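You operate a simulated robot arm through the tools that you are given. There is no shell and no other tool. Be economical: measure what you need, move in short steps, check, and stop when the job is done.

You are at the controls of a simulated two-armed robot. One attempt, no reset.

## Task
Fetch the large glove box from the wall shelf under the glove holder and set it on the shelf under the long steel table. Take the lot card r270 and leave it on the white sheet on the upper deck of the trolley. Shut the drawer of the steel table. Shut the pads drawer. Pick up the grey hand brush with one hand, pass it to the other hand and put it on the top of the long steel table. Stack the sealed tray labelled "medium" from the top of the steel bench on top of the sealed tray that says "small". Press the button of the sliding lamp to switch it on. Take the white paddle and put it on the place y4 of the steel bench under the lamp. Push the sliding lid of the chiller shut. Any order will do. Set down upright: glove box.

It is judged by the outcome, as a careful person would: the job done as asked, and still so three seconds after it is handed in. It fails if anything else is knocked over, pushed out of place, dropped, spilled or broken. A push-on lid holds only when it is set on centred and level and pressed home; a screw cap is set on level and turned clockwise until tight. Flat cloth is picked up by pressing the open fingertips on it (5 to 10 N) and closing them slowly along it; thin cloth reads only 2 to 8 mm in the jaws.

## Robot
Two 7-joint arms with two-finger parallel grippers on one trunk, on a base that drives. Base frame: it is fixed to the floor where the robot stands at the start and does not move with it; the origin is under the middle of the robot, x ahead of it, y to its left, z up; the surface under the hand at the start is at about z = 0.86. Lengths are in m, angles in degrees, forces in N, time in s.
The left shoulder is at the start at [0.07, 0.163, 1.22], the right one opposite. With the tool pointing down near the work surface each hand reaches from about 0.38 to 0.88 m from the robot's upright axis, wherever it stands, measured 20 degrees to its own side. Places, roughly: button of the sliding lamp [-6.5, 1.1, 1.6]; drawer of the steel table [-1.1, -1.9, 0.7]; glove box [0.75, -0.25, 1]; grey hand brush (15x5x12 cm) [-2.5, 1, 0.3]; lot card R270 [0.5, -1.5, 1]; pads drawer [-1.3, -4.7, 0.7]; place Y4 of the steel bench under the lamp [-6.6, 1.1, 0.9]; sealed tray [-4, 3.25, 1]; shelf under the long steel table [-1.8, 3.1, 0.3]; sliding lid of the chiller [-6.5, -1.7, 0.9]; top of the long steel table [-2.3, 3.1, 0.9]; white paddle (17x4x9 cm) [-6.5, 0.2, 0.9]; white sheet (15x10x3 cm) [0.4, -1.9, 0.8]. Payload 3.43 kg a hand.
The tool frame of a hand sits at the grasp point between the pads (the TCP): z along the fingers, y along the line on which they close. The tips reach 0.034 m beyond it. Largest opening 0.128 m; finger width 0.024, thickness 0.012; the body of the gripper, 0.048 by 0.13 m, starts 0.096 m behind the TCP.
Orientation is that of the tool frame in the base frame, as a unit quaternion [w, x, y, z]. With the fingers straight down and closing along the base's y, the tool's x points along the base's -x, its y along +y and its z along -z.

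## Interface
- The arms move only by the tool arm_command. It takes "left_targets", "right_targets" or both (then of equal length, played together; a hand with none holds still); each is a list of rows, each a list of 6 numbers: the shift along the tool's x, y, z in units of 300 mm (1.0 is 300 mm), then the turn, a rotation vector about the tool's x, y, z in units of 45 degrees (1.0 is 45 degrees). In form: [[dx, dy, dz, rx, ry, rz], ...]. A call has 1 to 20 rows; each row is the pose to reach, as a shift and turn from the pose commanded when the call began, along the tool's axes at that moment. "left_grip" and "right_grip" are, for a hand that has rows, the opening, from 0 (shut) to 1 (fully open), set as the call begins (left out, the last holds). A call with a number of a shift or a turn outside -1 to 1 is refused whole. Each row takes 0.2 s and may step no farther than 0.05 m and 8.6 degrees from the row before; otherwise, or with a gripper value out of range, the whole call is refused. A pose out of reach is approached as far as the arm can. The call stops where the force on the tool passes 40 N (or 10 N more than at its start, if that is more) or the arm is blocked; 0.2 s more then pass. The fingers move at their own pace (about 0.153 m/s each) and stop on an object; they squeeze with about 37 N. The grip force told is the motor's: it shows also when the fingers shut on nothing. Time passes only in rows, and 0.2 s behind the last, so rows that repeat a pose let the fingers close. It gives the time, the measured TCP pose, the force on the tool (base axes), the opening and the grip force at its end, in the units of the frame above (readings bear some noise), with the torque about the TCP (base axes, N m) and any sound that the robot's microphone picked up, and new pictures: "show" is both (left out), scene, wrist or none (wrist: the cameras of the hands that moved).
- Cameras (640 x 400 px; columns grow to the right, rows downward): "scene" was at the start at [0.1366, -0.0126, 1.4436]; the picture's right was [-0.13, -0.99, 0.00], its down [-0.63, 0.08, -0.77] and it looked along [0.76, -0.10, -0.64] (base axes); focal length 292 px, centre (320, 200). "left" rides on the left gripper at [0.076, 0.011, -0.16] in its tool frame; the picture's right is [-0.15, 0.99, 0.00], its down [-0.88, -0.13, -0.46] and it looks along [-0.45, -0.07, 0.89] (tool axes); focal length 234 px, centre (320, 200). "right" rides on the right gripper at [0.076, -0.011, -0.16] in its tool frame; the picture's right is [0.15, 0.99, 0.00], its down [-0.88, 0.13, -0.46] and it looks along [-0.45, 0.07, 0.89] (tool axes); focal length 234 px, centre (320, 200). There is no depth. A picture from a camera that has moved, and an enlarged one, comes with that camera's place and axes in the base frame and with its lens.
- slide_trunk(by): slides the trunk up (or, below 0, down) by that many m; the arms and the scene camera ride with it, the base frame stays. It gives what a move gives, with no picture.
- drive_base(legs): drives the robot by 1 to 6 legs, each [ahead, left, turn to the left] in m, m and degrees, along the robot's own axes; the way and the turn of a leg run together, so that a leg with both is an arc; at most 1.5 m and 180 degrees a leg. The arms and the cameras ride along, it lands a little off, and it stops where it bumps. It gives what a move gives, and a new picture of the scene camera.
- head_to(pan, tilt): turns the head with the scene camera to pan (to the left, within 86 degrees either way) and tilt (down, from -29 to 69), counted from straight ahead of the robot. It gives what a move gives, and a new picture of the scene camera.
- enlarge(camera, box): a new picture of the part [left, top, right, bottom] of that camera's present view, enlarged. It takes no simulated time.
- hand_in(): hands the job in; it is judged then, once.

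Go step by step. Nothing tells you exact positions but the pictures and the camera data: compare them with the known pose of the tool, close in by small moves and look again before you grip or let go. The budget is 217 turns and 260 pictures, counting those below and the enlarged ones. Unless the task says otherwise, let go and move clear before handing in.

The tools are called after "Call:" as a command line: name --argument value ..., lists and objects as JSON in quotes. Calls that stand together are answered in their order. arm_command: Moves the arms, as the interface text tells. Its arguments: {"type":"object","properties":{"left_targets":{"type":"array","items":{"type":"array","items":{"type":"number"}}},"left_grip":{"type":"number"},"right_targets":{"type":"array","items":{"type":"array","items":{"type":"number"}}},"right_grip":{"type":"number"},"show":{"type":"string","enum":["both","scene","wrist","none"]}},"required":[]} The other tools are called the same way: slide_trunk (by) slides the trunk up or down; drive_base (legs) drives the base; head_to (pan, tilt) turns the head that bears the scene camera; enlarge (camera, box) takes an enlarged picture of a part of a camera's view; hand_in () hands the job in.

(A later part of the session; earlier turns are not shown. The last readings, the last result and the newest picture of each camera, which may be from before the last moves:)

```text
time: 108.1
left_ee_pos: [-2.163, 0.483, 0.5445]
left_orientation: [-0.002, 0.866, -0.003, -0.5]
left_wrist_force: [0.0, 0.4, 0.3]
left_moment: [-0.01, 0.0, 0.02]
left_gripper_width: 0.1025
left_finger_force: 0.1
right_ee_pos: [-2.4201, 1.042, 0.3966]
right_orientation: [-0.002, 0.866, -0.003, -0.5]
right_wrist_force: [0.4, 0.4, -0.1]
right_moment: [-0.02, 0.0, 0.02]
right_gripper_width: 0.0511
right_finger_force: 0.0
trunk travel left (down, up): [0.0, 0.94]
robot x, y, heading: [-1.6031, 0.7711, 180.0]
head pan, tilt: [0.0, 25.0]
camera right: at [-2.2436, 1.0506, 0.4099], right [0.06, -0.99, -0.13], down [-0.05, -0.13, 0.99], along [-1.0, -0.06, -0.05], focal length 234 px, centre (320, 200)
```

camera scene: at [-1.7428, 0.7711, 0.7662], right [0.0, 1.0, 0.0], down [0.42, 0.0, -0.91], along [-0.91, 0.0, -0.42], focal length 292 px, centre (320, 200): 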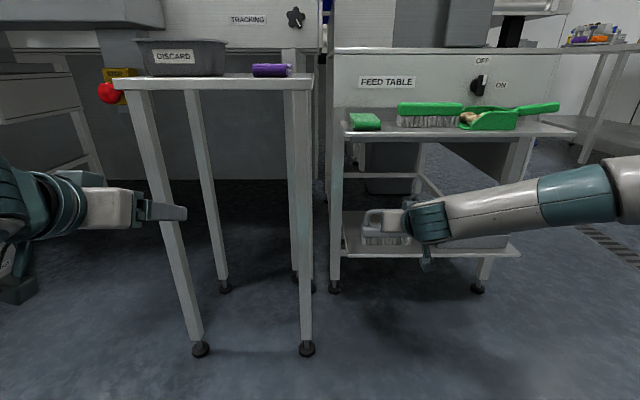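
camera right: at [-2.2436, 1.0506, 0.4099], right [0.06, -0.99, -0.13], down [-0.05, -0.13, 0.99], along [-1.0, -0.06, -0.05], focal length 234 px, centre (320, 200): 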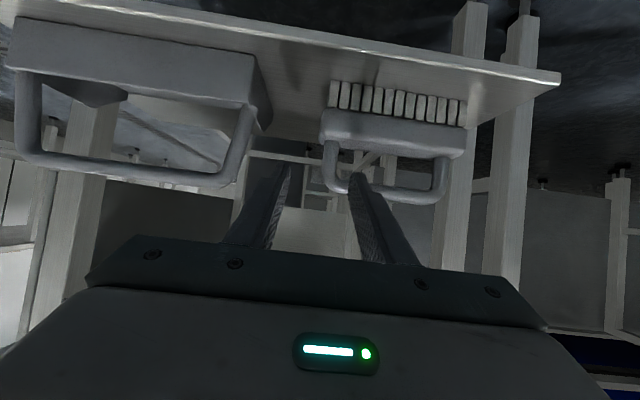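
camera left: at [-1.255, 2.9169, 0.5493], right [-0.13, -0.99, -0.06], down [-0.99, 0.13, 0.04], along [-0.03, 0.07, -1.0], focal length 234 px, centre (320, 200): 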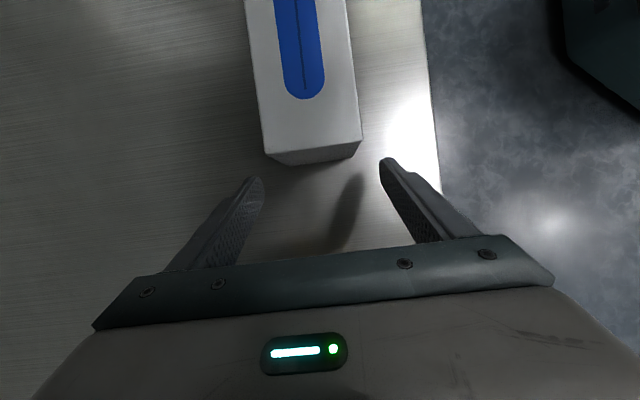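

Reach is fine now. Final approach along the axis onto the right post.

Call:
arm_command --right_targets '[[-0.023, 0.033, 0, 0, 0, 0], [-0.023, 0.033, 0.09, 0, 0, 0], [-0.023, 0.033, 0.18, 0, 0, 0], [-0.023, 0.033, 0.25, 0, 0, 0]]' --show "wrist"

Call:
enlarge --camera "right" --box '[230, 60, 470, 220]'

```text
time: 109.1
left_ee_pos: [-2.1643, 0.4829, 0.5443]
left_orientation: [-0.001, 0.866, -0.002, -0.499]
left_wrist_force: [-0.2, 0.3, 0.2]
left_moment: [0.01, 0.0, -0.02]
left_gripper_width: 0.1026
left_finger_force: 0.1
right_ee_pos: [-2.4646, 1.0466, 0.3804]
right_orientation: [-0.002, 0.866, -0.004, -0.5]
right_wrist_force: [1.2, 0.0, -1.3]
right_moment: [-0.01, 0.0, 0.06]
right_gripper_width: 0.0513
right_finger_force: 0.1
right hand out of reach, approached as far as the arm can: row 3, 4
trunk travel left (down, up): [0.0, 0.94]
robot x, y, heading: [-1.6042, 0.7733, 179.7]
head pan, tilt: [0.0, 25.0]
camera right: at [-2.2893, 1.0558, 0.393], right [0.06, -0.99, -0.13], down [-0.05, -0.13, 0.99], along [-1.0, -0.06, -0.05], focal length 234 px, centre (320, 200)
```

right: 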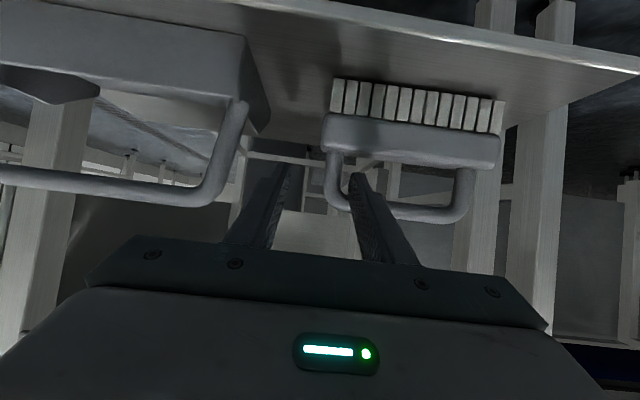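

```text
2.50 times, centred on (350, 140) of right
camera zoom: at [-2.2893, 1.0558, 0.393], right [0.06, -0.99, -0.13], down [-0.05, -0.13, 0.99], along [-1.0, -0.06, -0.05], focal length 585 px, centre (245, 350)
```

zoom: 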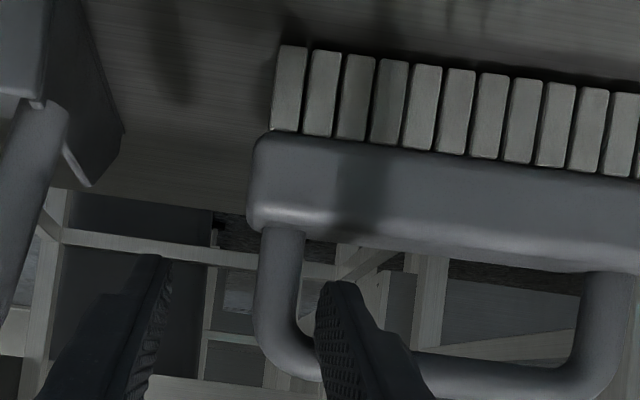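

Out of forward reach by ~3 cm; back off along the axis, nudge the base forward/left, then approach again.

Call:
arm_command --right_targets '[[0, 0, -0.1, 0, 0, 0], [0, 0, -0.2, 0, 0, 0]]' --show "none"

Call:
drive_base --legs '[[0.05, 0.012, 0]]'

```text
time: 109.7
left_ee_pos: [-2.1642, 0.4822, 0.545]
left_orientation: [-0.002, 0.866, -0.003, -0.5]
left_wrist_force: [0.0, 0.3, -1.2]
left_moment: [0.02, 0.03, 0.0]
left_gripper_width: 0.1024
left_finger_force: 0.0
right_ee_pos: [-2.4128, 1.0433, 0.4107]
right_orientation: [-0.002, 0.866, -0.003, -0.5]
right_wrist_force: [-0.8, 0.0, -0.4]
right_moment: [-0.01, 0.02, -0.02]
right_gripper_width: 0.0515
right_finger_force: 0.2
trunk travel left (down, up): [0.0, 0.94]
robot x, y, heading: [-1.6013, 0.7744, 179.6]
head pan, tilt: [0.0, 25.0]
```

```text
time: 110.6
left_ee_pos: [-2.2137, 0.4701, 0.5451]
left_orientation: [-0.002, 0.867, -0.003, -0.499]
left_wrist_force: [-0.5, -0.8, -0.4]
left_moment: [-0.03, -0.04, 0.0]
left_gripper_width: 0.1025
left_finger_force: 0.0
right_ee_pos: [-2.4625, 1.0324, 0.4115]
right_orientation: [-0.004, 0.865, -0.005, -0.501]
right_wrist_force: [0.8, 0.7, 1.4]
right_moment: [-0.06, 0.04, 0.02]
right_gripper_width: 0.0511
right_finger_force: 0.1
trunk travel left (down, up): [0.0, 0.94]
robot x, y, heading: [-1.653, 0.7585, 179.8]
head pan, tilt: [0.0, 25.0]
camera scene: at [-1.7921, 0.7591, 0.7663], right [0.0, 1.0, 0.0], down [0.42, 0.0, -0.91], along [-0.91, 0.0, -0.42], focal length 292 px, centre (320, 200)
```

scene: 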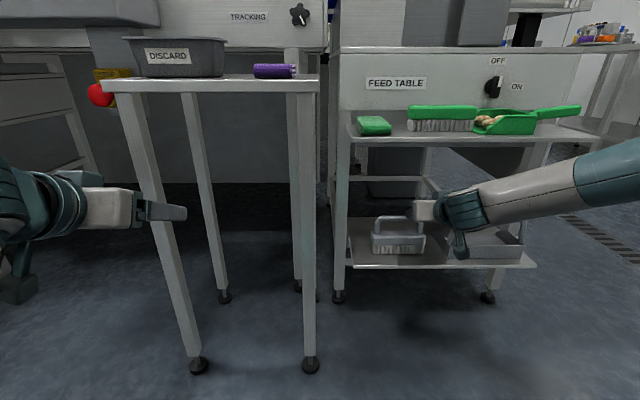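

Call:
arm_command --right_targets '[[0.046, 0.003, 0, 0, 0, 0], [0.092, 0.006, 0, 0, 0, 0], [0.092, 0.006, 0.08, 0, 0, 0], [0.092, 0.006, 0.167, 0, 0, 0]]' --show "wrist"

Call:
enlarge --camera "right" --box '[230, 60, 470, 220]'

```text
time: 111.6
left_ee_pos: [-2.2131, 0.4711, 0.5451]
left_orientation: [-0.002, 0.867, -0.002, -0.499]
left_wrist_force: [-0.2, 0.5, 0.3]
left_moment: [0.0, -0.01, -0.03]
left_gripper_width: 0.1024
left_finger_force: 0.1
right_ee_pos: [-2.4935, 1.0305, 0.3628]
right_orientation: [-0.001, 0.866, -0.003, -0.5]
right_wrist_force: [-0.3, -0.4, 0.7]
right_moment: [-0.01, -0.04, 0.01]
right_gripper_width: 0.0511
right_finger_force: 0.0
trunk travel left (down, up): [0.0, 0.94]
robot x, y, heading: [-1.6522, 0.7573, 179.9]
head pan, tilt: [0.0, 25.0]
camera right: at [-2.3162, 1.0406, 0.3756], right [0.06, -0.99, -0.13], down [-0.05, -0.13, 0.99], along [-1.0, -0.06, -0.05], focal length 234 px, centre (320, 200)
```

right: 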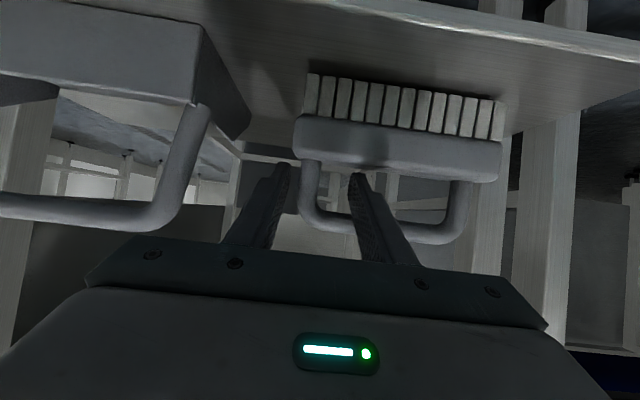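

```text
2.50 times, centred on (350, 140) of right
camera zoom: at [-2.3162, 1.0406, 0.3756], right [0.06, -0.99, -0.13], down [-0.05, -0.13, 0.99], along [-1.0, -0.06, -0.05], focal length 585 px, centre (245, 350)
```

zoom: 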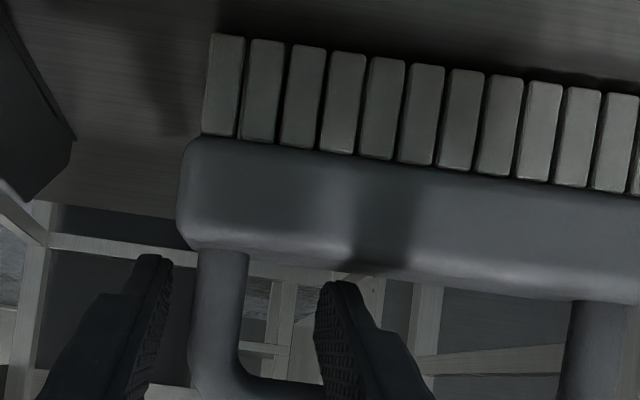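

The post lies between the fingers; recentre 7 mm and close.

Call:
arm_command --right_targets '[[0, -0.023, 0, 0, 0, 0]]' --show "none"

Call:
arm_command --right_targets '[[0, 0, 0, 0, 0, 0], [0, 0, 0, 0, 0, 0], [0, 0, 0, 0, 0, 0]]' --right_grip 0 --show "wrist"

```text
time: 112.0
left_ee_pos: [-2.2135, 0.4704, 0.5456]
left_orientation: [-0.002, 0.866, -0.003, -0.499]
left_wrist_force: [-0.5, 0.4, -0.4]
left_moment: [0.03, -0.01, 0.0]
left_gripper_width: 0.1025
left_finger_force: 0.0
right_ee_pos: [-2.4917, 1.0384, 0.3632]
right_orientation: [-0.002, 0.866, -0.003, -0.5]
right_wrist_force: [0.2, 0.3, -0.5]
right_moment: [0.04, 0.01, -0.01]
right_gripper_width: 0.0513
right_finger_force: 0.0
trunk travel left (down, up): [0.0, 0.94]
robot x, y, heading: [-1.6524, 0.7585, 179.6]
head pan, tilt: [0.0, 25.0]
```

```text
time: 112.8
left_ee_pos: [-2.2135, 0.4705, 0.5446]
left_orientation: [-0.002, 0.866, -0.003, -0.499]
left_wrist_force: [-0.5, -0.1, 0.0]
left_moment: [0.02, -0.01, 0.04]
left_gripper_width: 0.1023
left_finger_force: 0.0
right_ee_pos: [-2.491, 1.0367, 0.3635]
right_orientation: [-0.003, 0.866, -0.005, -0.5]
right_wrist_force: [0.3, 1.0, -0.7]
right_moment: [0.14, 0.06, -0.02]
right_gripper_width: 0.018
right_finger_force: 36.6
trunk travel left (down, up): [0.0, 0.94]
robot x, y, heading: [-1.6522, 0.7551, 179.9]
head pan, tilt: [0.0, 25.0]
camera right: at [-2.3159, 1.0472, 0.3763], right [0.06, -0.99, -0.13], down [-0.05, -0.13, 0.99], along [-1.0, -0.06, -0.05], focal length 234 px, centre (320, 200)
```

right: 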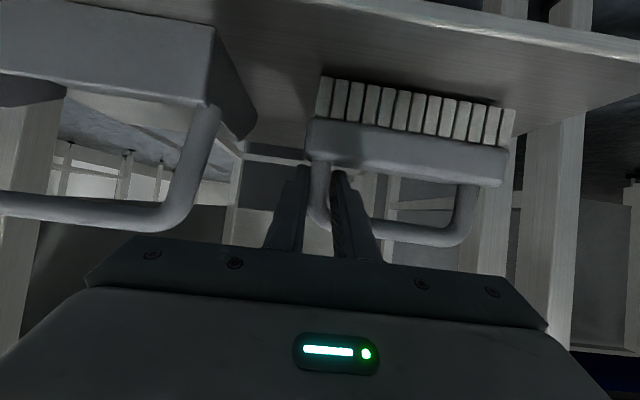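

Gripped (18 mm post). Lift 5 cm, then drive straight back out.

Call:
arm_command --right_targets '[[-0.07, 0, -0.04, 0, 0, 0], [-0.144, 0, -0.083, 0, 0, 0]]' --show "wrist"

Call:
drive_base --legs '[[-0.5, 0, 0]]'

```text
time: 113.4
left_ee_pos: [-2.2139, 0.47, 0.5446]
left_orientation: [-0.003, 0.867, -0.003, -0.499]
left_wrist_force: [-0.7, 0.0, 0.7]
left_moment: [0.04, 0.0, 0.02]
left_gripper_width: 0.1022
left_finger_force: 0.1
right_ee_pos: [-2.493, 1.0387, 0.4132]
right_orientation: [-0.002, 0.866, -0.003, -0.5]
right_wrist_force: [-0.4, -0.7, -1.5]
right_moment: [0.08, -0.01, 0.02]
right_gripper_width: 0.0184
right_finger_force: 36.8
trunk travel left (down, up): [0.0, 0.94]
robot x, y, heading: [-1.6501, 0.7628, 179.6]
head pan, tilt: [0.0, 25.0]
camera right: at [-2.3169, 1.0463, 0.4267], right [0.06, -0.99, -0.13], down [-0.05, -0.13, 0.99], along [-1.0, -0.06, -0.05], focal length 234 px, centre (320, 200)
```

right: 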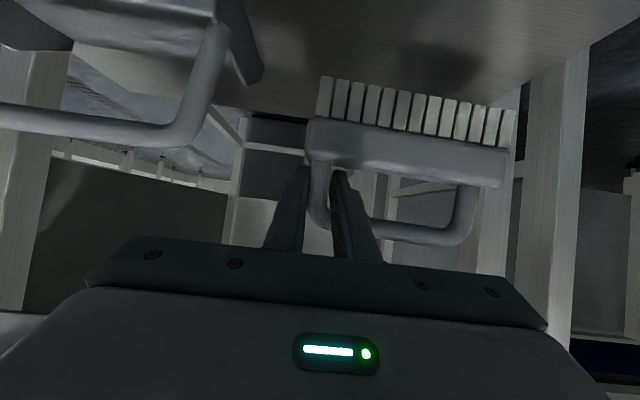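

```text
time: 116.4
left_ee_pos: [-1.7131, 0.4661, 0.5446]
left_orientation: [-0.001, 0.866, -0.001, -0.499]
left_wrist_force: [0.2, -1.0, -0.1]
left_moment: [-0.03, -0.03, -0.02]
left_gripper_width: 0.1024
left_finger_force: 0.1
right_ee_pos: [-1.9923, 1.0324, 0.4134]
right_orientation: [-0.001, 0.866, -0.002, -0.5]
right_wrist_force: [-0.1, -0.3, -1.7]
right_moment: [0.11, 0.0, 0.02]
right_gripper_width: 0.0178
right_finger_force: 37.0
trunk travel left (down, up): [0.0, 0.94]
robot x, y, heading: [-1.152, 0.7547, 179.6]
head pan, tilt: [0.0, 25.0]
camera scene: at [-1.2918, 0.7572, 0.7662], right [0.0, 1.0, 0.0], down [0.42, 0.0, -0.91], along [-0.91, 0.0, -0.42], focal length 292 px, centre (320, 200)
```

scene: 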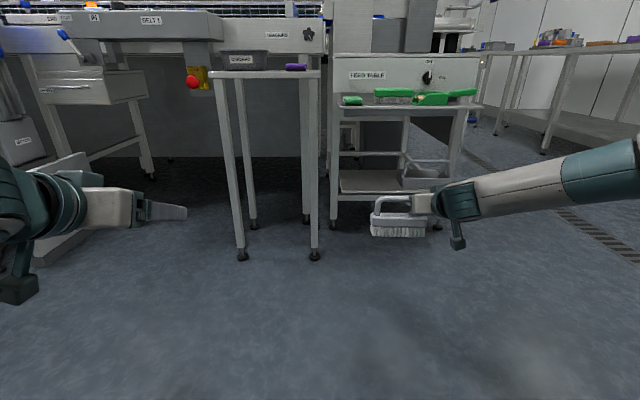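

Brush is out. Raise the trunk and bring the brush toward the centre for the handover.

Call:
slide_trunk --by 0.4

Call:
arm_command --right_targets '[[0.02, 0.1, -0.06, 0, 0, 0], [0.05, 0.2, -0.12, 0, 0, 0], [0.08, 0.3, -0.18, 0, 0, 0], [0.1, 0.4, -0.24, 0, 0, 0], [0.13, 0.5, -0.3, 0, 0, 0], [0.16, 0.6, -0.33, 0, 0, 0]]' --show "scene"

```text
time: 120.2
left_ee_pos: [-1.7115, 0.468, 0.945]
left_orientation: [-0.002, 0.866, -0.002, -0.499]
left_wrist_force: [-0.5, -0.2, 0.0]
left_moment: [-0.02, 0.03, -0.01]
left_gripper_width: 0.1022
left_finger_force: 0.0
right_ee_pos: [-1.9927, 1.0334, 0.8136]
right_orientation: [-0.001, 0.866, -0.002, -0.5]
right_wrist_force: [-0.3, 0.8, -0.5]
right_moment: [0.1, 0.01, 0.01]
right_gripper_width: 0.0174
right_finger_force: 36.7
trunk travel left (down, up): [-0.4, 0.54]
robot x, y, heading: [-1.1554, 0.7552, 179.9]
head pan, tilt: [0.0, 25.0]
```

```text
time: 121.6
left_ee_pos: [-1.7128, 0.4675, 0.9455]
left_orientation: [-0.002, 0.867, -0.002, -0.499]
left_wrist_force: [-0.1, 0.6, 0.8]
left_moment: [0.01, -0.03, 0.02]
left_gripper_width: 0.1025
left_finger_force: 0.0
right_ee_pos: [-1.8713, 0.9025, 0.8355]
right_orientation: [0.0, 0.866, -0.001, -0.5]
right_wrist_force: [-0.7, 0.2, -2.2]
right_moment: [0.1, 0.0, 0.04]
right_gripper_width: 0.018
right_finger_force: 37.2
right hand out of reach, approached as far as the arm can: row 4, 5, 6
trunk travel left (down, up): [-0.4, 0.54]
robot x, y, heading: [-1.1492, 0.7581, 179.7]
head pan, tilt: [0.0, 25.0]
camera scene: at [-1.2918, 0.7571, 1.1662], right [0.0, 1.0, 0.0], down [0.42, 0.0, -0.91], along [-0.91, 0.0, -0.42], focal length 292 px, centre (320, 200)
```

scene: 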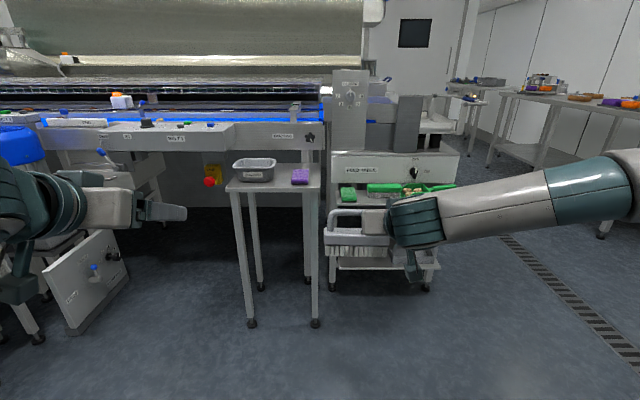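

Now yaw the right hand 20° left while moving the brush further to the middle.

Call:
arm_command --right_targets '[[0, 0.06, 0, -0.077, 0, -0.044], [0, 0.12, 0, -0.154, 0, -0.089], [0, 0.18, 0, -0.231, 0, -0.133], [0, 0.25, 0, -0.308, 0, -0.178], [0, 0.33, 0, -0.385, 0, -0.222]]' --show "none"

Call:
head_to --pan 0 --tilt 35

```text
time: 122.8
left_ee_pos: [-1.7116, 0.4676, 0.9446]
left_orientation: [-0.001, 0.866, -0.001, -0.499]
left_wrist_force: [0.3, -0.4, -0.3]
left_moment: [0.01, 0.0, -0.01]
left_gripper_width: 0.1024
left_finger_force: 0.0
right_ee_pos: [-1.863, 0.8313, 0.8445]
right_orientation: [0.085, 0.854, 0.147, -0.493]
right_wrist_force: [0.3, -0.3, -1.4]
right_moment: [0.04, 0.01, -0.01]
right_gripper_width: 0.0177
right_finger_force: 36.9
right hand out of reach, approached as far as the arm can: row 1, 2, 3, 4, 5
trunk travel left (down, up): [-0.4, 0.54]
robot x, y, heading: [-1.1464, 0.7602, 179.8]
head pan, tilt: [0.0, 25.0]
```

```text
time: 123.5
left_ee_pos: [-1.7123, 0.4675, 0.944]
left_orientation: [-0.001, 0.866, -0.001, -0.499]
left_wrist_force: [0.0, 0.4, -0.1]
left_moment: [0.03, -0.02, -0.01]
left_gripper_width: 0.1026
left_finger_force: 0.1
right_ee_pos: [-1.8626, 0.8304, 0.8445]
right_orientation: [0.086, 0.853, 0.148, -0.492]
right_wrist_force: [-0.4, -0.7, -1.4]
right_moment: [0.07, 0.01, 0.0]
right_gripper_width: 0.0174
right_finger_force: 37.5
trunk travel left (down, up): [-0.4, 0.54]
robot x, y, heading: [-1.1506, 0.759, 179.9]
head pan, tilt: [0.0, 35.0]
camera scene: at [-1.2879, 0.7571, 1.1505], right [0.0, 1.0, 0.0], down [0.57, 0.0, -0.82], along [-0.82, 0.0, -0.57], focal length 292 px, centre (320, 200)
```

scene: 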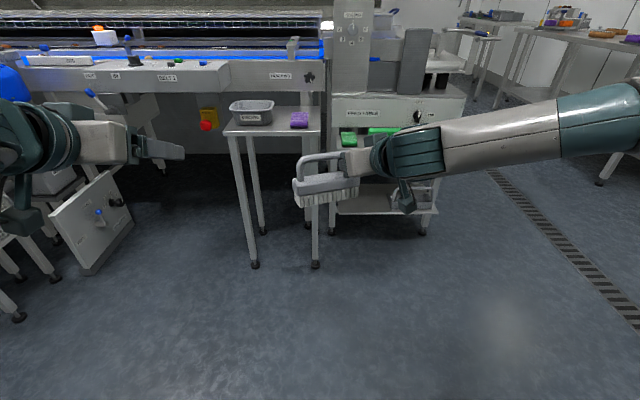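

Left post ≈ (−1.837, 0.708, 0.835). Bring the left hand, yawed 20° right, to 10 cm short of it.

Call:
arm_command --left_targets '[[0.02, -0.13, 0.033, 0.077, 0, 0.044], [0.04, -0.27, 0.066, 0.154, 0, 0.089], [0.06, -0.41, 0.1, 0.231, 0, 0.133], [0.08, -0.55, 0.133, 0.308, 0, 0.178], [0.098, -0.68, 0.165, 0.385, 0, 0.222]]' --left_grip 0.4

```text
time: 124.7
left_ee_pos: [-1.7421, 0.6759, 0.8968]
left_orientation: [-0.088, 0.853, -0.152, -0.491]
left_wrist_force: [-0.8, -0.2, 0.3]
left_moment: [0.0, 0.02, 0.03]
left_gripper_width: 0.0512
left_finger_force: 0.0
right_ee_pos: [-1.863, 0.8314, 0.8444]
right_orientation: [0.086, 0.853, 0.148, -0.493]
right_wrist_force: [-0.2, -0.8, -2.4]
right_moment: [0.07, 0.03, 0.01]
right_gripper_width: 0.0174
right_finger_force: 36.4
trunk travel left (down, up): [-0.4, 0.54]
robot x, y, heading: [-1.1504, 0.7568, 179.6]
head pan, tilt: [0.0, 35.0]
camera scene: at [-1.2883, 0.7577, 1.1504], right [0.0, 1.0, 0.0], down [0.57, 0.0, -0.82], along [-0.82, 0.0, -0.57], focal length 292 px, centre (320, 200)
camera left: at [-1.5796, 0.6032, 0.9103], right [-0.41, -0.9, 0.13], down [0.0, 0.14, 0.99], along [-0.91, 0.41, -0.06], focal length 234 px, centre (320, 200)
```

scene: 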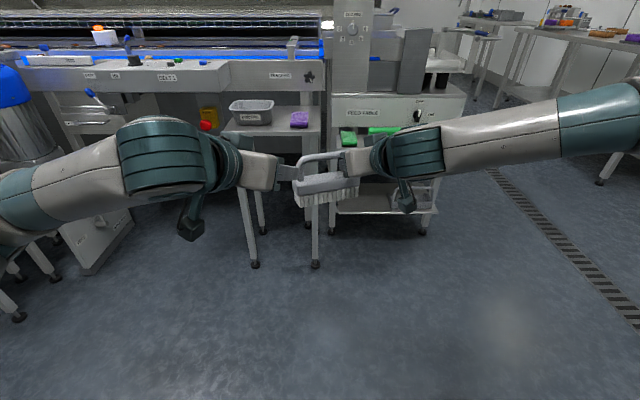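
left: 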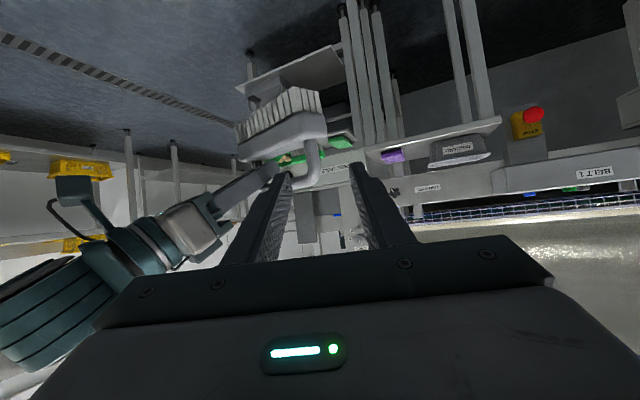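

Call:
enlarge --camera "left" --box '[220, 80, 400, 210]'

Call:
enlarge --camera "scene" --box '[250, 130, 380, 220]'

```text
3.08 times, centred on (310, 145) of left
camera zoom: at [-1.5796, 0.6032, 0.9103], right [-0.41, -0.9, 0.13], down [0.0, 0.14, 0.99], along [-0.91, 0.41, -0.06], focal length 720 px, centre (351, 369)
```

zoom: 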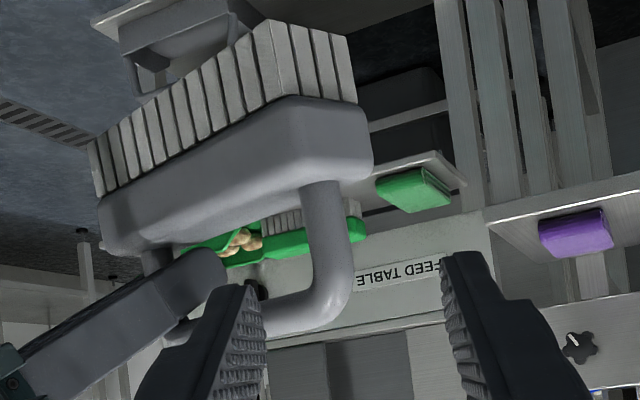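

```text
4.44 times, centred on (315, 175) of scene
camera zoom: at [-1.2883, 0.7577, 1.1504], right [0.0, 1.0, 0.0], down [0.57, 0.0, -0.82], along [-0.82, 0.0, -0.57], focal length 1299 px, centre (342, 311)
```

zoom: 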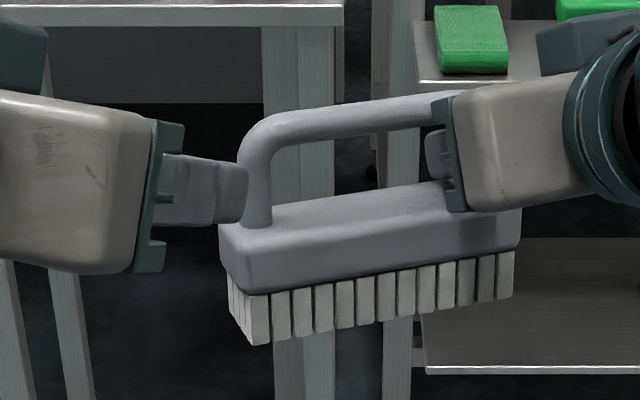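

Left post triangulated at (−1.827, 0.717, 0.845). Shift 1 cm right and advance 8.7 cm along the finger axis.

Call:
arm_command --left_targets '[[0, -0.033, 0, 0, 0, 0], [0, -0.033, 0.1, 0, 0, 0], [0, -0.033, 0.2, 0, 0, 0], [0, -0.033, 0.29, 0, 0, 0]]'

Call:
enlarge --camera "left" --box '[220, 80, 400, 210]'

```text
time: 125.7
left_ee_pos: [-1.8054, 0.7068, 0.8502]
left_orientation: [-0.089, 0.852, -0.152, -0.492]
left_wrist_force: [1.4, 0.5, 3.7]
left_moment: [0.09, -0.01, -0.01]
left_gripper_width: 0.0513
left_finger_force: 0.1
right_ee_pos: [-1.8632, 0.8327, 0.8449]
right_orientation: [0.086, 0.854, 0.149, -0.492]
right_wrist_force: [-0.9, 0.6, -5.8]
right_moment: [0.38, 0.2, -0.05]
right_gripper_width: 0.0174
right_finger_force: 36.3
trunk travel left (down, up): [-0.4, 0.54]
robot x, y, heading: [-1.1568, 0.7543, 179.8]
head pan, tilt: [0.0, 35.0]
camera scene: at [-1.2883, 0.7572, 1.1504], right [0.0, 1.0, 0.0], down [0.57, 0.0, -0.82], along [-0.82, 0.0, -0.57], focal length 292 px, centre (320, 200)
camera left: at [-1.6438, 0.6346, 0.8653], right [-0.41, -0.9, 0.12], down [0.0, 0.14, 0.99], along [-0.91, 0.41, -0.05], focal length 234 px, centre (320, 200)
```

scene: 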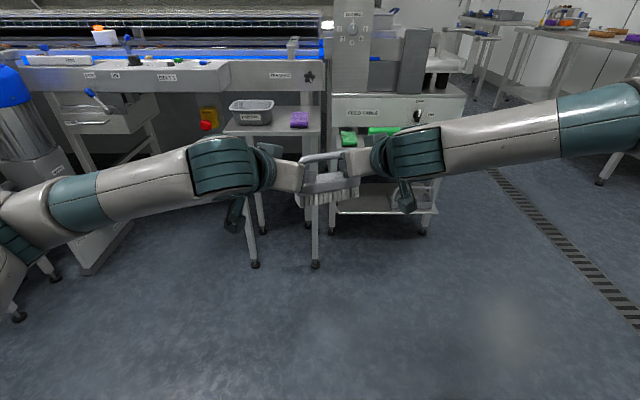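
left: 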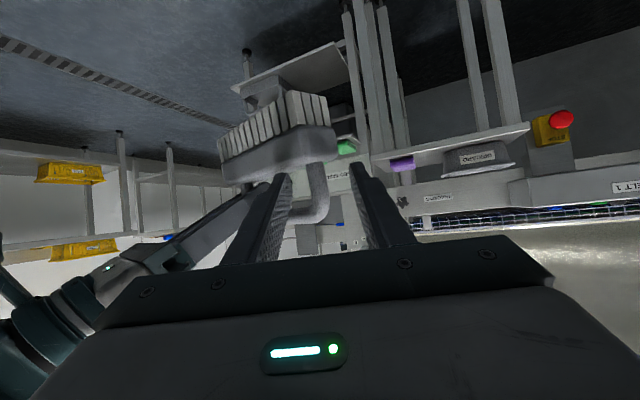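

```text
3.08 times, centred on (310, 145) of left
camera zoom: at [-1.6438, 0.6346, 0.8653], right [-0.41, -0.9, 0.12], down [0.0, 0.14, 0.99], along [-0.91, 0.41, -0.05], focal length 720 px, centre (351, 369)
```

zoom: 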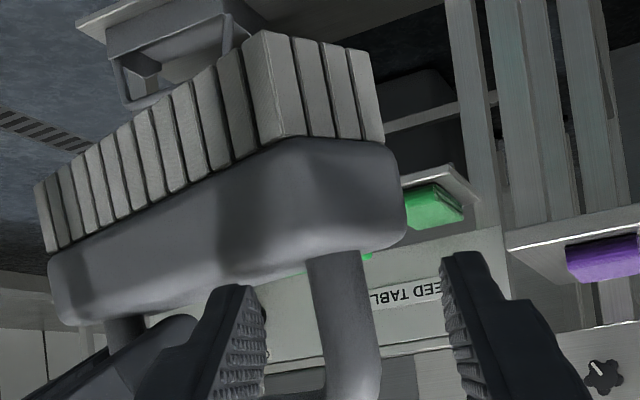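

Post is between the fingers; a light touch on the brush body, so raise 7 mm, advance slightly, then close the left hand.

Call:
arm_command --left_targets '[[-0.025, 0, 0, 0, 0, 0], [-0.028, 0, 0.025, 0, 0, 0]]' --show "none"

Call:
arm_command --left_targets '[[0, 0, 0, 0, 0, 0], [0, 0, 0, 0, 0, 0], [0, 0, 0, 0, 0, 0]]' --left_grip 0 --show "wrist"

```text
time: 126.3
left_ee_pos: [-1.8152, 0.7089, 0.8543]
left_orientation: [-0.088, 0.853, -0.152, -0.491]
left_wrist_force: [0.2, -0.9, 0.1]
left_moment: [0.0, 0.0, 0.0]
left_gripper_width: 0.0511
left_finger_force: 0.1
right_ee_pos: [-1.8636, 0.8313, 0.8453]
right_orientation: [0.086, 0.853, 0.148, -0.493]
right_wrist_force: [-0.3, 0.4, -0.5]
right_moment: [0.07, 0.01, 0.01]
right_gripper_width: 0.0178
right_finger_force: 36.5
trunk travel left (down, up): [-0.4, 0.54]
robot x, y, heading: [-1.1531, 0.7582, 179.9]
head pan, tilt: [0.0, 35.0]
```

```text
time: 127.1
left_ee_pos: [-1.8148, 0.7116, 0.8556]
left_orientation: [-0.09, 0.853, -0.153, -0.492]
left_wrist_force: [1.7, 11.8, -0.6]
left_moment: [0.07, -0.37, -0.43]
left_gripper_width: 0.016
left_finger_force: 37.1
right_ee_pos: [-1.8615, 0.8306, 0.8445]
right_orientation: [0.086, 0.853, 0.149, -0.493]
right_wrist_force: [-0.7, -11.4, -1.2]
right_moment: [0.09, 0.33, -0.32]
right_gripper_width: 0.0174
right_finger_force: 36.8
trunk travel left (down, up): [-0.4, 0.54]
robot x, y, heading: [-1.1528, 0.7583, 179.7]
head pan, tilt: [0.0, 35.0]
camera left: at [-1.6528, 0.6378, 0.8693], right [-0.41, -0.9, 0.12], down [0.0, 0.14, 0.99], along [-0.91, 0.41, -0.06], focal length 234 px, centre (320, 200)
```

left: 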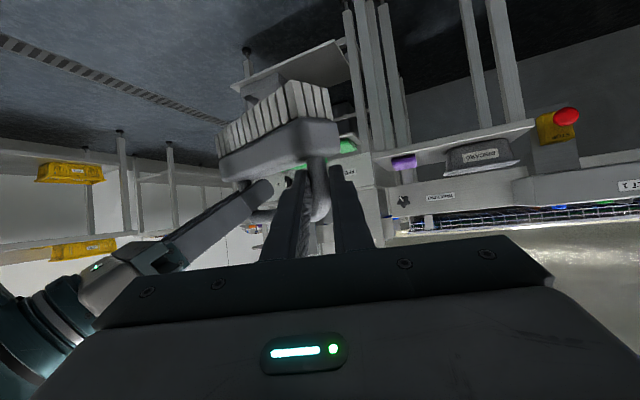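

Both hands hold the brush. Open the right hand and back it out along its axis.

Call:
arm_command --right_targets '[[0, 0, 0, 0, 0, 0], [0, 0, 0, 0, 0, 0], [0, 0, -0.06, 0, 0, 0], [0, 0, -0.14, 0, 0, 0], [0, 0, -0.25, 0, 0, 0], [0, 0, -0.4, 0, 0, 0]]' --right_grip 0.4 --show "scene"

```text
time: 128.5
left_ee_pos: [-1.8141, 0.7094, 0.8563]
left_orientation: [-0.088, 0.853, -0.152, -0.492]
left_wrist_force: [-1.0, 0.4, 0.2]
left_moment: [-0.09, -0.05, 0.02]
left_gripper_width: 0.0164
left_finger_force: 37.0
right_ee_pos: [-1.7648, 0.8689, 0.9051]
right_orientation: [0.085, 0.853, 0.148, -0.493]
right_wrist_force: [0.6, -0.1, 0.5]
right_moment: [-0.02, 0.03, -0.01]
right_gripper_width: 0.0511
right_finger_force: 0.0
trunk travel left (down, up): [-0.4, 0.54]
robot x, y, heading: [-1.1535, 0.7568, 180.1]
head pan, tilt: [0.0, 35.0]
camera scene: at [-1.2863, 0.7572, 1.1507], right [0.0, 1.0, 0.0], down [0.57, 0.0, -0.82], along [-0.82, 0.0, -0.57], focal length 292 px, centre (320, 200)
```

scene: 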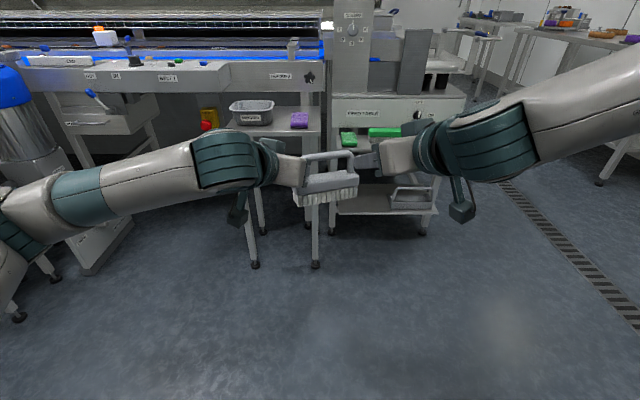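

Handover complete. Move the right hand clear, raise the trunk, turn and drive to the long table.

Call:
arm_command --right_targets '[[0, -0.15, -0.05, 0, 0, 0], [0, -0.3, -0.1, 0, 0, 0], [0, -0.45, -0.12, 0, 0, 0], [0, -0.6, -0.12, 0, 0, 0]]' --show "none"

Call:
slide_trunk --by 0.26

Call:
drive_base --legs '[[0, 0, -90], [0.65, 0, 0], [0.2, 0.9, 0]]'

```text
time: 129.5
left_ee_pos: [-1.8161, 0.7091, 0.8546]
left_orientation: [-0.087, 0.853, -0.151, -0.491]
left_wrist_force: [-0.3, -0.6, -0.2]
left_moment: [-0.1, -0.06, 0.0]
left_gripper_width: 0.0162
left_finger_force: 37.0
right_ee_pos: [-1.7981, 1.0473, 0.9216]
right_orientation: [0.085, 0.853, 0.148, -0.494]
right_wrist_force: [-0.1, -0.2, -0.2]
right_moment: [-0.01, 0.01, 0.02]
right_gripper_width: 0.0514
right_finger_force: 0.1
trunk travel left (down, up): [-0.4, 0.54]
robot x, y, heading: [-1.151, 0.7606, 180.0]
head pan, tilt: [0.0, 35.0]
```

```text
time: 132.2
left_ee_pos: [-1.8156, 0.7092, 1.1152]
left_orientation: [-0.089, 0.853, -0.151, -0.492]
left_wrist_force: [-0.5, 0.4, -1.3]
left_moment: [-0.09, -0.05, 0.0]
left_gripper_width: 0.016
left_finger_force: 36.7
right_ee_pos: [-1.7981, 1.0463, 1.1814]
right_orientation: [0.084, 0.853, 0.147, -0.493]
right_wrist_force: [0.1, -0.6, 0.8]
right_moment: [-0.03, 0.01, 0.0]
right_gripper_width: 0.0513
right_finger_force: 0.1
trunk travel left (down, up): [-0.66, 0.28]
robot x, y, heading: [-1.148, 0.7548, 179.7]
head pan, tilt: [0.0, 35.0]
```

```text
time: 144.1
left_ee_pos: [-2.0533, 2.297, 1.115]
left_orientation: [0.414, -0.486, 0.718, 0.279]
left_wrist_force: [-0.3, -0.2, -2.1]
left_moment: [-0.04, 0.12, 0.03]
left_gripper_width: 0.0161
left_finger_force: 36.8
right_ee_pos: [-1.7178, 2.2718, 1.183]
right_orientation: [-0.294, 0.701, -0.508, -0.405]
right_wrist_force: [0.2, 0.5, 0.2]
right_moment: [-0.01, 0.03, 0.0]
right_gripper_width: 0.0513
right_finger_force: 0.2
trunk travel left (down, up): [-0.66, 0.28]
robot x, y, heading: [-2.0225, 1.6319, 88.2]
head pan, tilt: [0.0, 35.0]
camera scene: at [-2.0164, 1.7704, 1.4105], right [1.0, -0.03, 0.0], down [-0.02, -0.57, -0.82], along [0.02, 0.82, -0.57], focal length 292 px, centre (320, 200)
```

scene: 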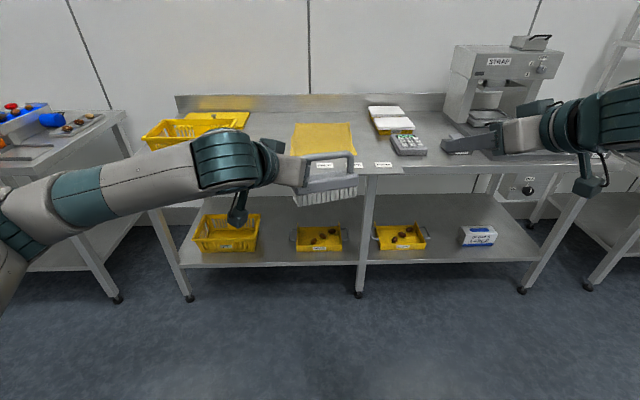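

Free spot on the table top between the crate and the film, around (−2.27, 2.88). Drive in so the brush is over it.

Call:
drive_base --legs '[[0.5, 0.3, 1.8]]'

```text
time: 147.4
left_ee_pos: [-2.3597, 2.7894, 1.1155]
left_orientation: [0.41, -0.496, 0.71, 0.285]
left_wrist_force: [-0.2, -0.1, -1.0]
left_moment: [-0.09, 0.07, -0.04]
left_gripper_width: 0.0159
left_finger_force: 36.8
right_ee_pos: [-2.0235, 2.772, 1.1819]
right_orientation: [-0.288, 0.708, -0.499, -0.409]
right_wrist_force: [-0.9, -0.2, -0.5]
right_moment: [-0.01, 0.0, 0.04]
right_gripper_width: 0.051
right_finger_force: 0.1
trunk travel left (down, up): [-0.66, 0.28]
robot x, y, heading: [-2.3077, 2.1266, 90.0]
head pan, tilt: [0.0, 35.0]
camera scene: at [-2.3101, 2.2632, 1.4105], right [1.0, 0.0, 0.0], down [0.0, -0.57, -0.82], along [0.0, 0.82, -0.57], focal length 292 px, centre (320, 200)
```

scene: 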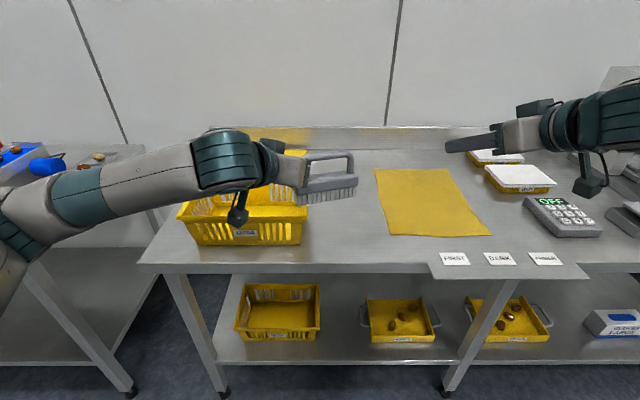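

Shift the brush to the clear patch between crate and film (TCP ≈ −2.30, 2.80), then lower most of the way.

Call:
arm_command --left_targets '[[-0.026, -0.09, 0.045, 0, 0, 0], [-0.052, -0.179, 0.09, 0, 0, 0], [0.06, -0.179, 0.15, 0, 0, 0], [0.18, -0.179, 0.22, 0, 0, 0], [0.3, -0.179, 0.293, 0, 0, 0]]'

```text
time: 148.6
left_ee_pos: [-2.3007, 2.8015, 0.9903]
left_orientation: [0.41, -0.496, 0.71, 0.285]
left_wrist_force: [-0.5, 0.0, -1.5]
left_moment: [-0.07, 0.1, 0.0]
left_gripper_width: 0.0162
left_finger_force: 37.7
right_ee_pos: [-2.0243, 2.7728, 1.1808]
right_orientation: [-0.288, 0.708, -0.499, -0.408]
right_wrist_force: [0.3, 0.4, 0.3]
right_moment: [0.01, -0.01, 0.03]
right_gripper_width: 0.0514
right_finger_force: 0.0
trunk travel left (down, up): [-0.66, 0.28]
robot x, y, heading: [-2.3082, 2.1215, 90.2]
head pan, tilt: [0.0, 35.0]
camera scene: at [-2.3103, 2.264, 1.4105], right [1.0, 0.0, 0.0], down [0.0, -0.57, -0.82], along [0.0, 0.82, -0.57], focal length 292 px, centre (320, 200)
camera left: at [-2.3713, 2.6391, 1.0047], right [-0.9, 0.41, 0.12], down [0.14, 0.0, 0.99], along [0.41, 0.91, -0.06], focal length 234 px, centre (320, 200)
```

scene: 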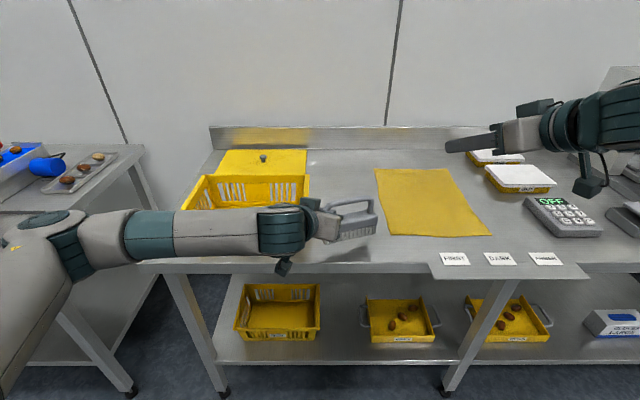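
left: 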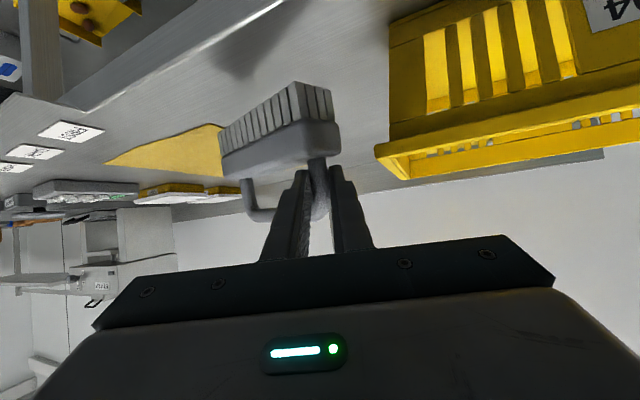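

Clear on both sides. Lower in small steps to contact.

Call:
arm_command --left_targets '[[0.03, 0, 0.017, 0, 0, 0], [0.045, 0, 0.026, 0, 0, 0], [0.055, 0, 0.032, 0, 0, 0], [0.065, 0, 0.0375, 0, 0, 0]]' --show "none"

```text
time: 149.6
left_ee_pos: [-2.3002, 2.8009, 0.9695]
left_orientation: [0.411, -0.495, 0.711, 0.285]
left_wrist_force: [-0.8, 0.3, -2.3]
left_moment: [-0.07, 0.11, -0.02]
left_gripper_width: 0.0158
left_finger_force: 37.6
right_ee_pos: [-2.0234, 2.7735, 1.1822]
right_orientation: [-0.289, 0.708, -0.499, -0.409]
right_wrist_force: [0.2, -0.5, 0.4]
right_moment: [0.0, -0.01, -0.02]
right_gripper_width: 0.0511
right_finger_force: 0.0
trunk travel left (down, up): [-0.66, 0.28]
robot x, y, heading: [-2.3083, 2.1257, 90.0]
head pan, tilt: [0.0, 35.0]
```

Call:
arm_command --left_targets '[[0.01, 0, 0.006, 0, 0, 0], [0.02, 0, 0.012, 0, 0, 0], [0.03, 0, 0.018, 0, 0, 0]]' --show "wrist"

```text
time: 150.4
left_ee_pos: [-2.2992, 2.8014, 0.9595]
left_orientation: [0.41, -0.495, 0.711, 0.285]
left_wrist_force: [0.6, -0.4, -1.7]
left_moment: [-0.04, 0.05, 0.02]
left_gripper_width: 0.0157
left_finger_force: 36.9
right_ee_pos: [-2.0238, 2.7731, 1.1816]
right_orientation: [-0.289, 0.708, -0.499, -0.408]
right_wrist_force: [0.7, -1.1, -1.3]
right_moment: [0.03, 0.01, -0.01]
right_gripper_width: 0.051
right_finger_force: 0.1
trunk travel left (down, up): [-0.66, 0.28]
robot x, y, heading: [-2.3102, 2.1275, 89.9]
head pan, tilt: [0.0, 35.0]
camera left: at [-2.37, 2.6393, 0.9743], right [-0.9, 0.41, 0.12], down [0.14, 0.0, 0.99], along [0.41, 0.91, -0.06], focal length 234 px, centre (320, 200)
```

left: 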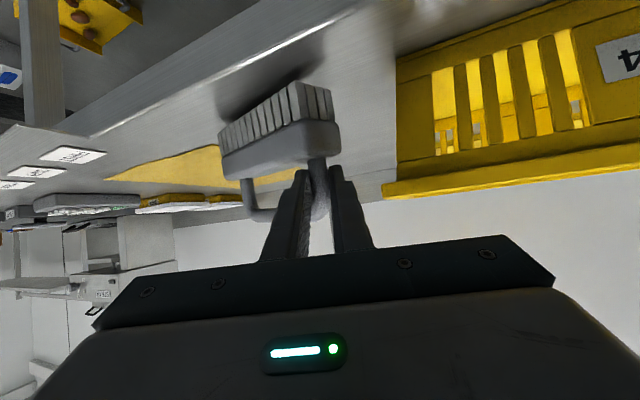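

Call:
arm_command --left_targets '[[0.01, 0, 0.006, 0, 0, 0], [0.02, 0, 0.012, 0, 0, 0], [0.03, 0, 0.018, 0, 0, 0]]' --show "none"

```text
time: 151.2
left_ee_pos: [-2.3005, 2.8009, 0.9539]
left_orientation: [0.412, -0.496, 0.708, 0.287]
left_wrist_force: [-3.5, -0.4, 10.2]
left_moment: [0.76, -1.01, 0.19]
left_gripper_width: 0.016
left_finger_force: 37.4
right_ee_pos: [-2.026, 2.7712, 1.1834]
right_orientation: [-0.29, 0.707, -0.499, -0.409]
right_wrist_force: [0.1, -0.2, -0.1]
right_moment: [0.0, -0.01, -0.01]
right_gripper_width: 0.0514
right_finger_force: 0.1
trunk travel left (down, up): [-0.66, 0.28]
robot x, y, heading: [-2.3132, 2.1252, 89.9]
head pan, tilt: [0.0, 35.0]
```

Firm contact (10 N). Ease up 2 mm, open, and retreat along the finger axis.

Call:
arm_command --left_targets '[[-0.007, 0, -0.004, 0, 0, 0], [-0.007, 0, -0.004, 0, 0, 0]]' --show "none"

Call:
arm_command --left_targets '[[0, 0, 0, 0, 0, 0], [0, 0, 0, 0, 0, 0], [0, 0, -0.06, 0, 0, 0], [0, 0, -0.14, 0, 0, 0], [0, 0, -0.25, 0, 0, 0], [0, 0, -0.4, 0, 0, 0]]' --left_grip 0.4

```text
time: 151.8
left_ee_pos: [-2.3005, 2.8007, 0.9534]
left_orientation: [0.41, -0.496, 0.71, 0.286]
left_wrist_force: [-3.7, -1.3, 7.2]
left_moment: [0.5, -0.63, 0.21]
left_gripper_width: 0.0157
left_finger_force: 36.7
right_ee_pos: [-2.0246, 2.7712, 1.1829]
right_orientation: [-0.289, 0.708, -0.498, -0.409]
right_wrist_force: [0.2, -0.6, 0.2]
right_moment: [0.02, -0.01, -0.01]
right_gripper_width: 0.0511
right_finger_force: 0.0
trunk travel left (down, up): [-0.66, 0.28]
robot x, y, heading: [-2.3179, 2.1225, 89.9]
head pan, tilt: [0.0, 35.0]
```

```text
time: 153.2
left_ee_pos: [-2.3372, 2.7046, 1.0151]
left_orientation: [0.411, -0.496, 0.71, 0.286]
left_wrist_force: [1.1, 0.2, 0.9]
left_moment: [0.04, 0.01, 0.02]
left_gripper_width: 0.0509
left_finger_force: 0.0
right_ee_pos: [-2.0236, 2.7717, 1.1824]
right_orientation: [-0.289, 0.708, -0.499, -0.409]
right_wrist_force: [-0.3, -0.4, 0.7]
right_moment: [-0.02, 0.01, 0.01]
right_gripper_width: 0.0512
right_finger_force: 0.1
trunk travel left (down, up): [-0.66, 0.28]
robot x, y, heading: [-2.3103, 2.1296, 90.2]
head pan, tilt: [0.0, 35.0]
camera scene: at [-2.3104, 2.2617, 1.4106], right [1.0, 0.0, 0.0], down [0.0, -0.57, -0.82], along [0.0, 0.82, -0.57], focal length 292 px, centre (320, 200)
camera left: at [-2.4074, 2.5426, 1.0305], right [-0.9, 0.41, 0.13], down [0.14, 0.0, 0.99], along [0.41, 0.91, -0.05], focal length 234 px, centre (320, 200)
```

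scene: 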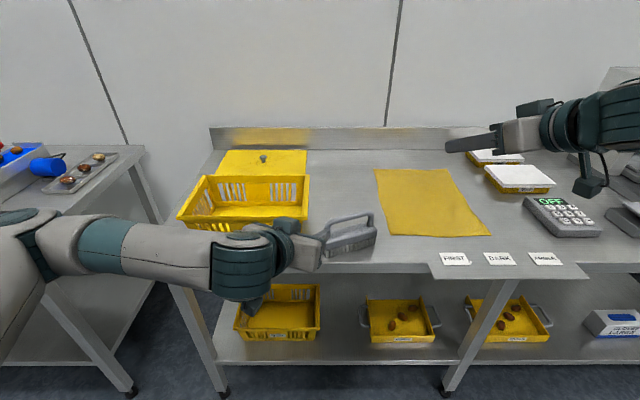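
left: 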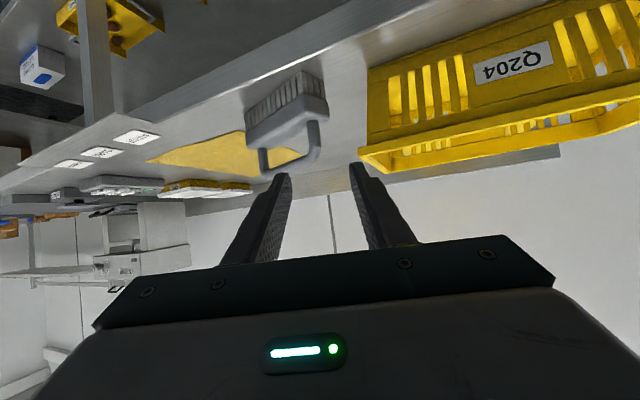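

Brush stands on the table. Back away and go left to the bench with the sealed trays.

Call:
drive_base --legs '[[-0.5, 0, 0], [0, 1.45, 0]]'

```text
time: 157.5
left_ee_pos: [-2.4501, 2.2129, 1.0171]
left_orientation: [0.409, -0.502, 0.705, 0.288]
left_wrist_force: [0.0, -0.1, 0.1]
left_moment: [-0.01, -0.02, -0.06]
left_gripper_width: 0.0511
left_finger_force: 0.0
right_ee_pos: [-2.1387, 2.285, 1.1831]
right_orientation: [-0.285, 0.713, -0.491, -0.411]
right_wrist_force: [-1.1, 0.6, 0.0]
right_moment: [-0.01, -0.02, -0.06]
right_gripper_width: 0.051
right_finger_force: 0.1
trunk travel left (down, up): [-0.66, 0.28]
robot x, y, heading: [-2.4132, 1.632, 91.0]
head pan, tilt: [0.0, 35.0]
stopped in leg 2: the robot was blocked; the commanded pose is now the measured one
camera scene: at [-2.4154, 1.7701, 1.4105], right [1.0, 0.02, 0.0], down [0.01, -0.57, -0.82], along [-0.01, 0.82, -0.57], focal length 292 px, centre (320, 200)
```

scene: 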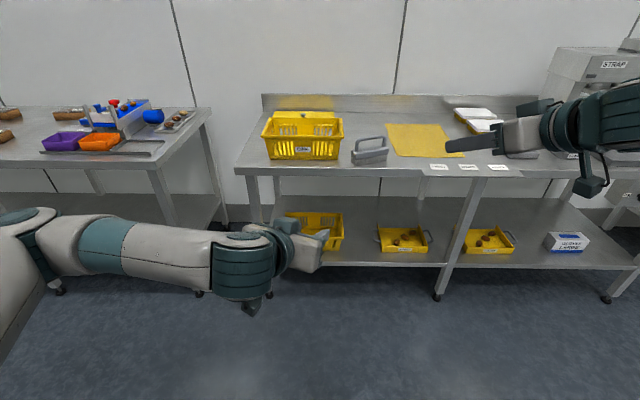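

The base was blocked on its left; look there before moving.

Call:
head_to --pan 75 --tilt 45

```text
time: 159.0
left_ee_pos: [-2.4457, 2.2127, 1.0152]
left_orientation: [0.408, -0.502, 0.705, 0.289]
left_wrist_force: [-0.6, -0.6, -1.0]
left_moment: [0.0, 0.0, 0.03]
left_gripper_width: 0.051
left_finger_force: 0.2
right_ee_pos: [-2.1353, 2.2842, 1.1821]
right_orientation: [-0.285, 0.712, -0.493, -0.411]
right_wrist_force: [-0.9, -0.3, -0.6]
right_moment: [-0.02, 0.01, 0.05]
right_gripper_width: 0.0513
right_finger_force: 0.1
trunk travel left (down, up): [-0.66, 0.28]
robot x, y, heading: [-2.4105, 1.6329, 90.9]
head pan, tilt: [75.0, 45.0]
camera scene: at [-2.4896, 1.7019, 1.3957], right [0.24, 0.97, 0.0], down [0.69, -0.17, -0.71], along [-0.69, 0.17, -0.71], focal length 292 px, centre (320, 200)
```

scene: 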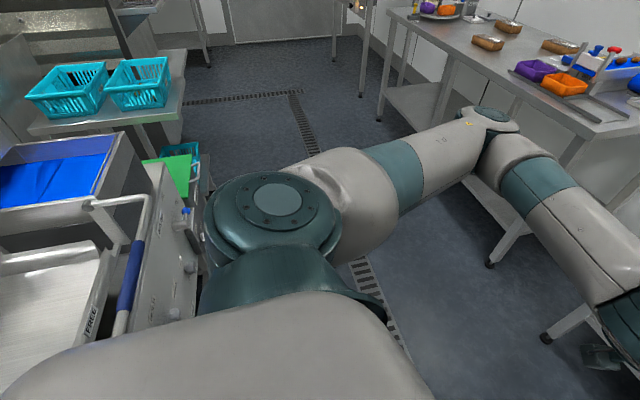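

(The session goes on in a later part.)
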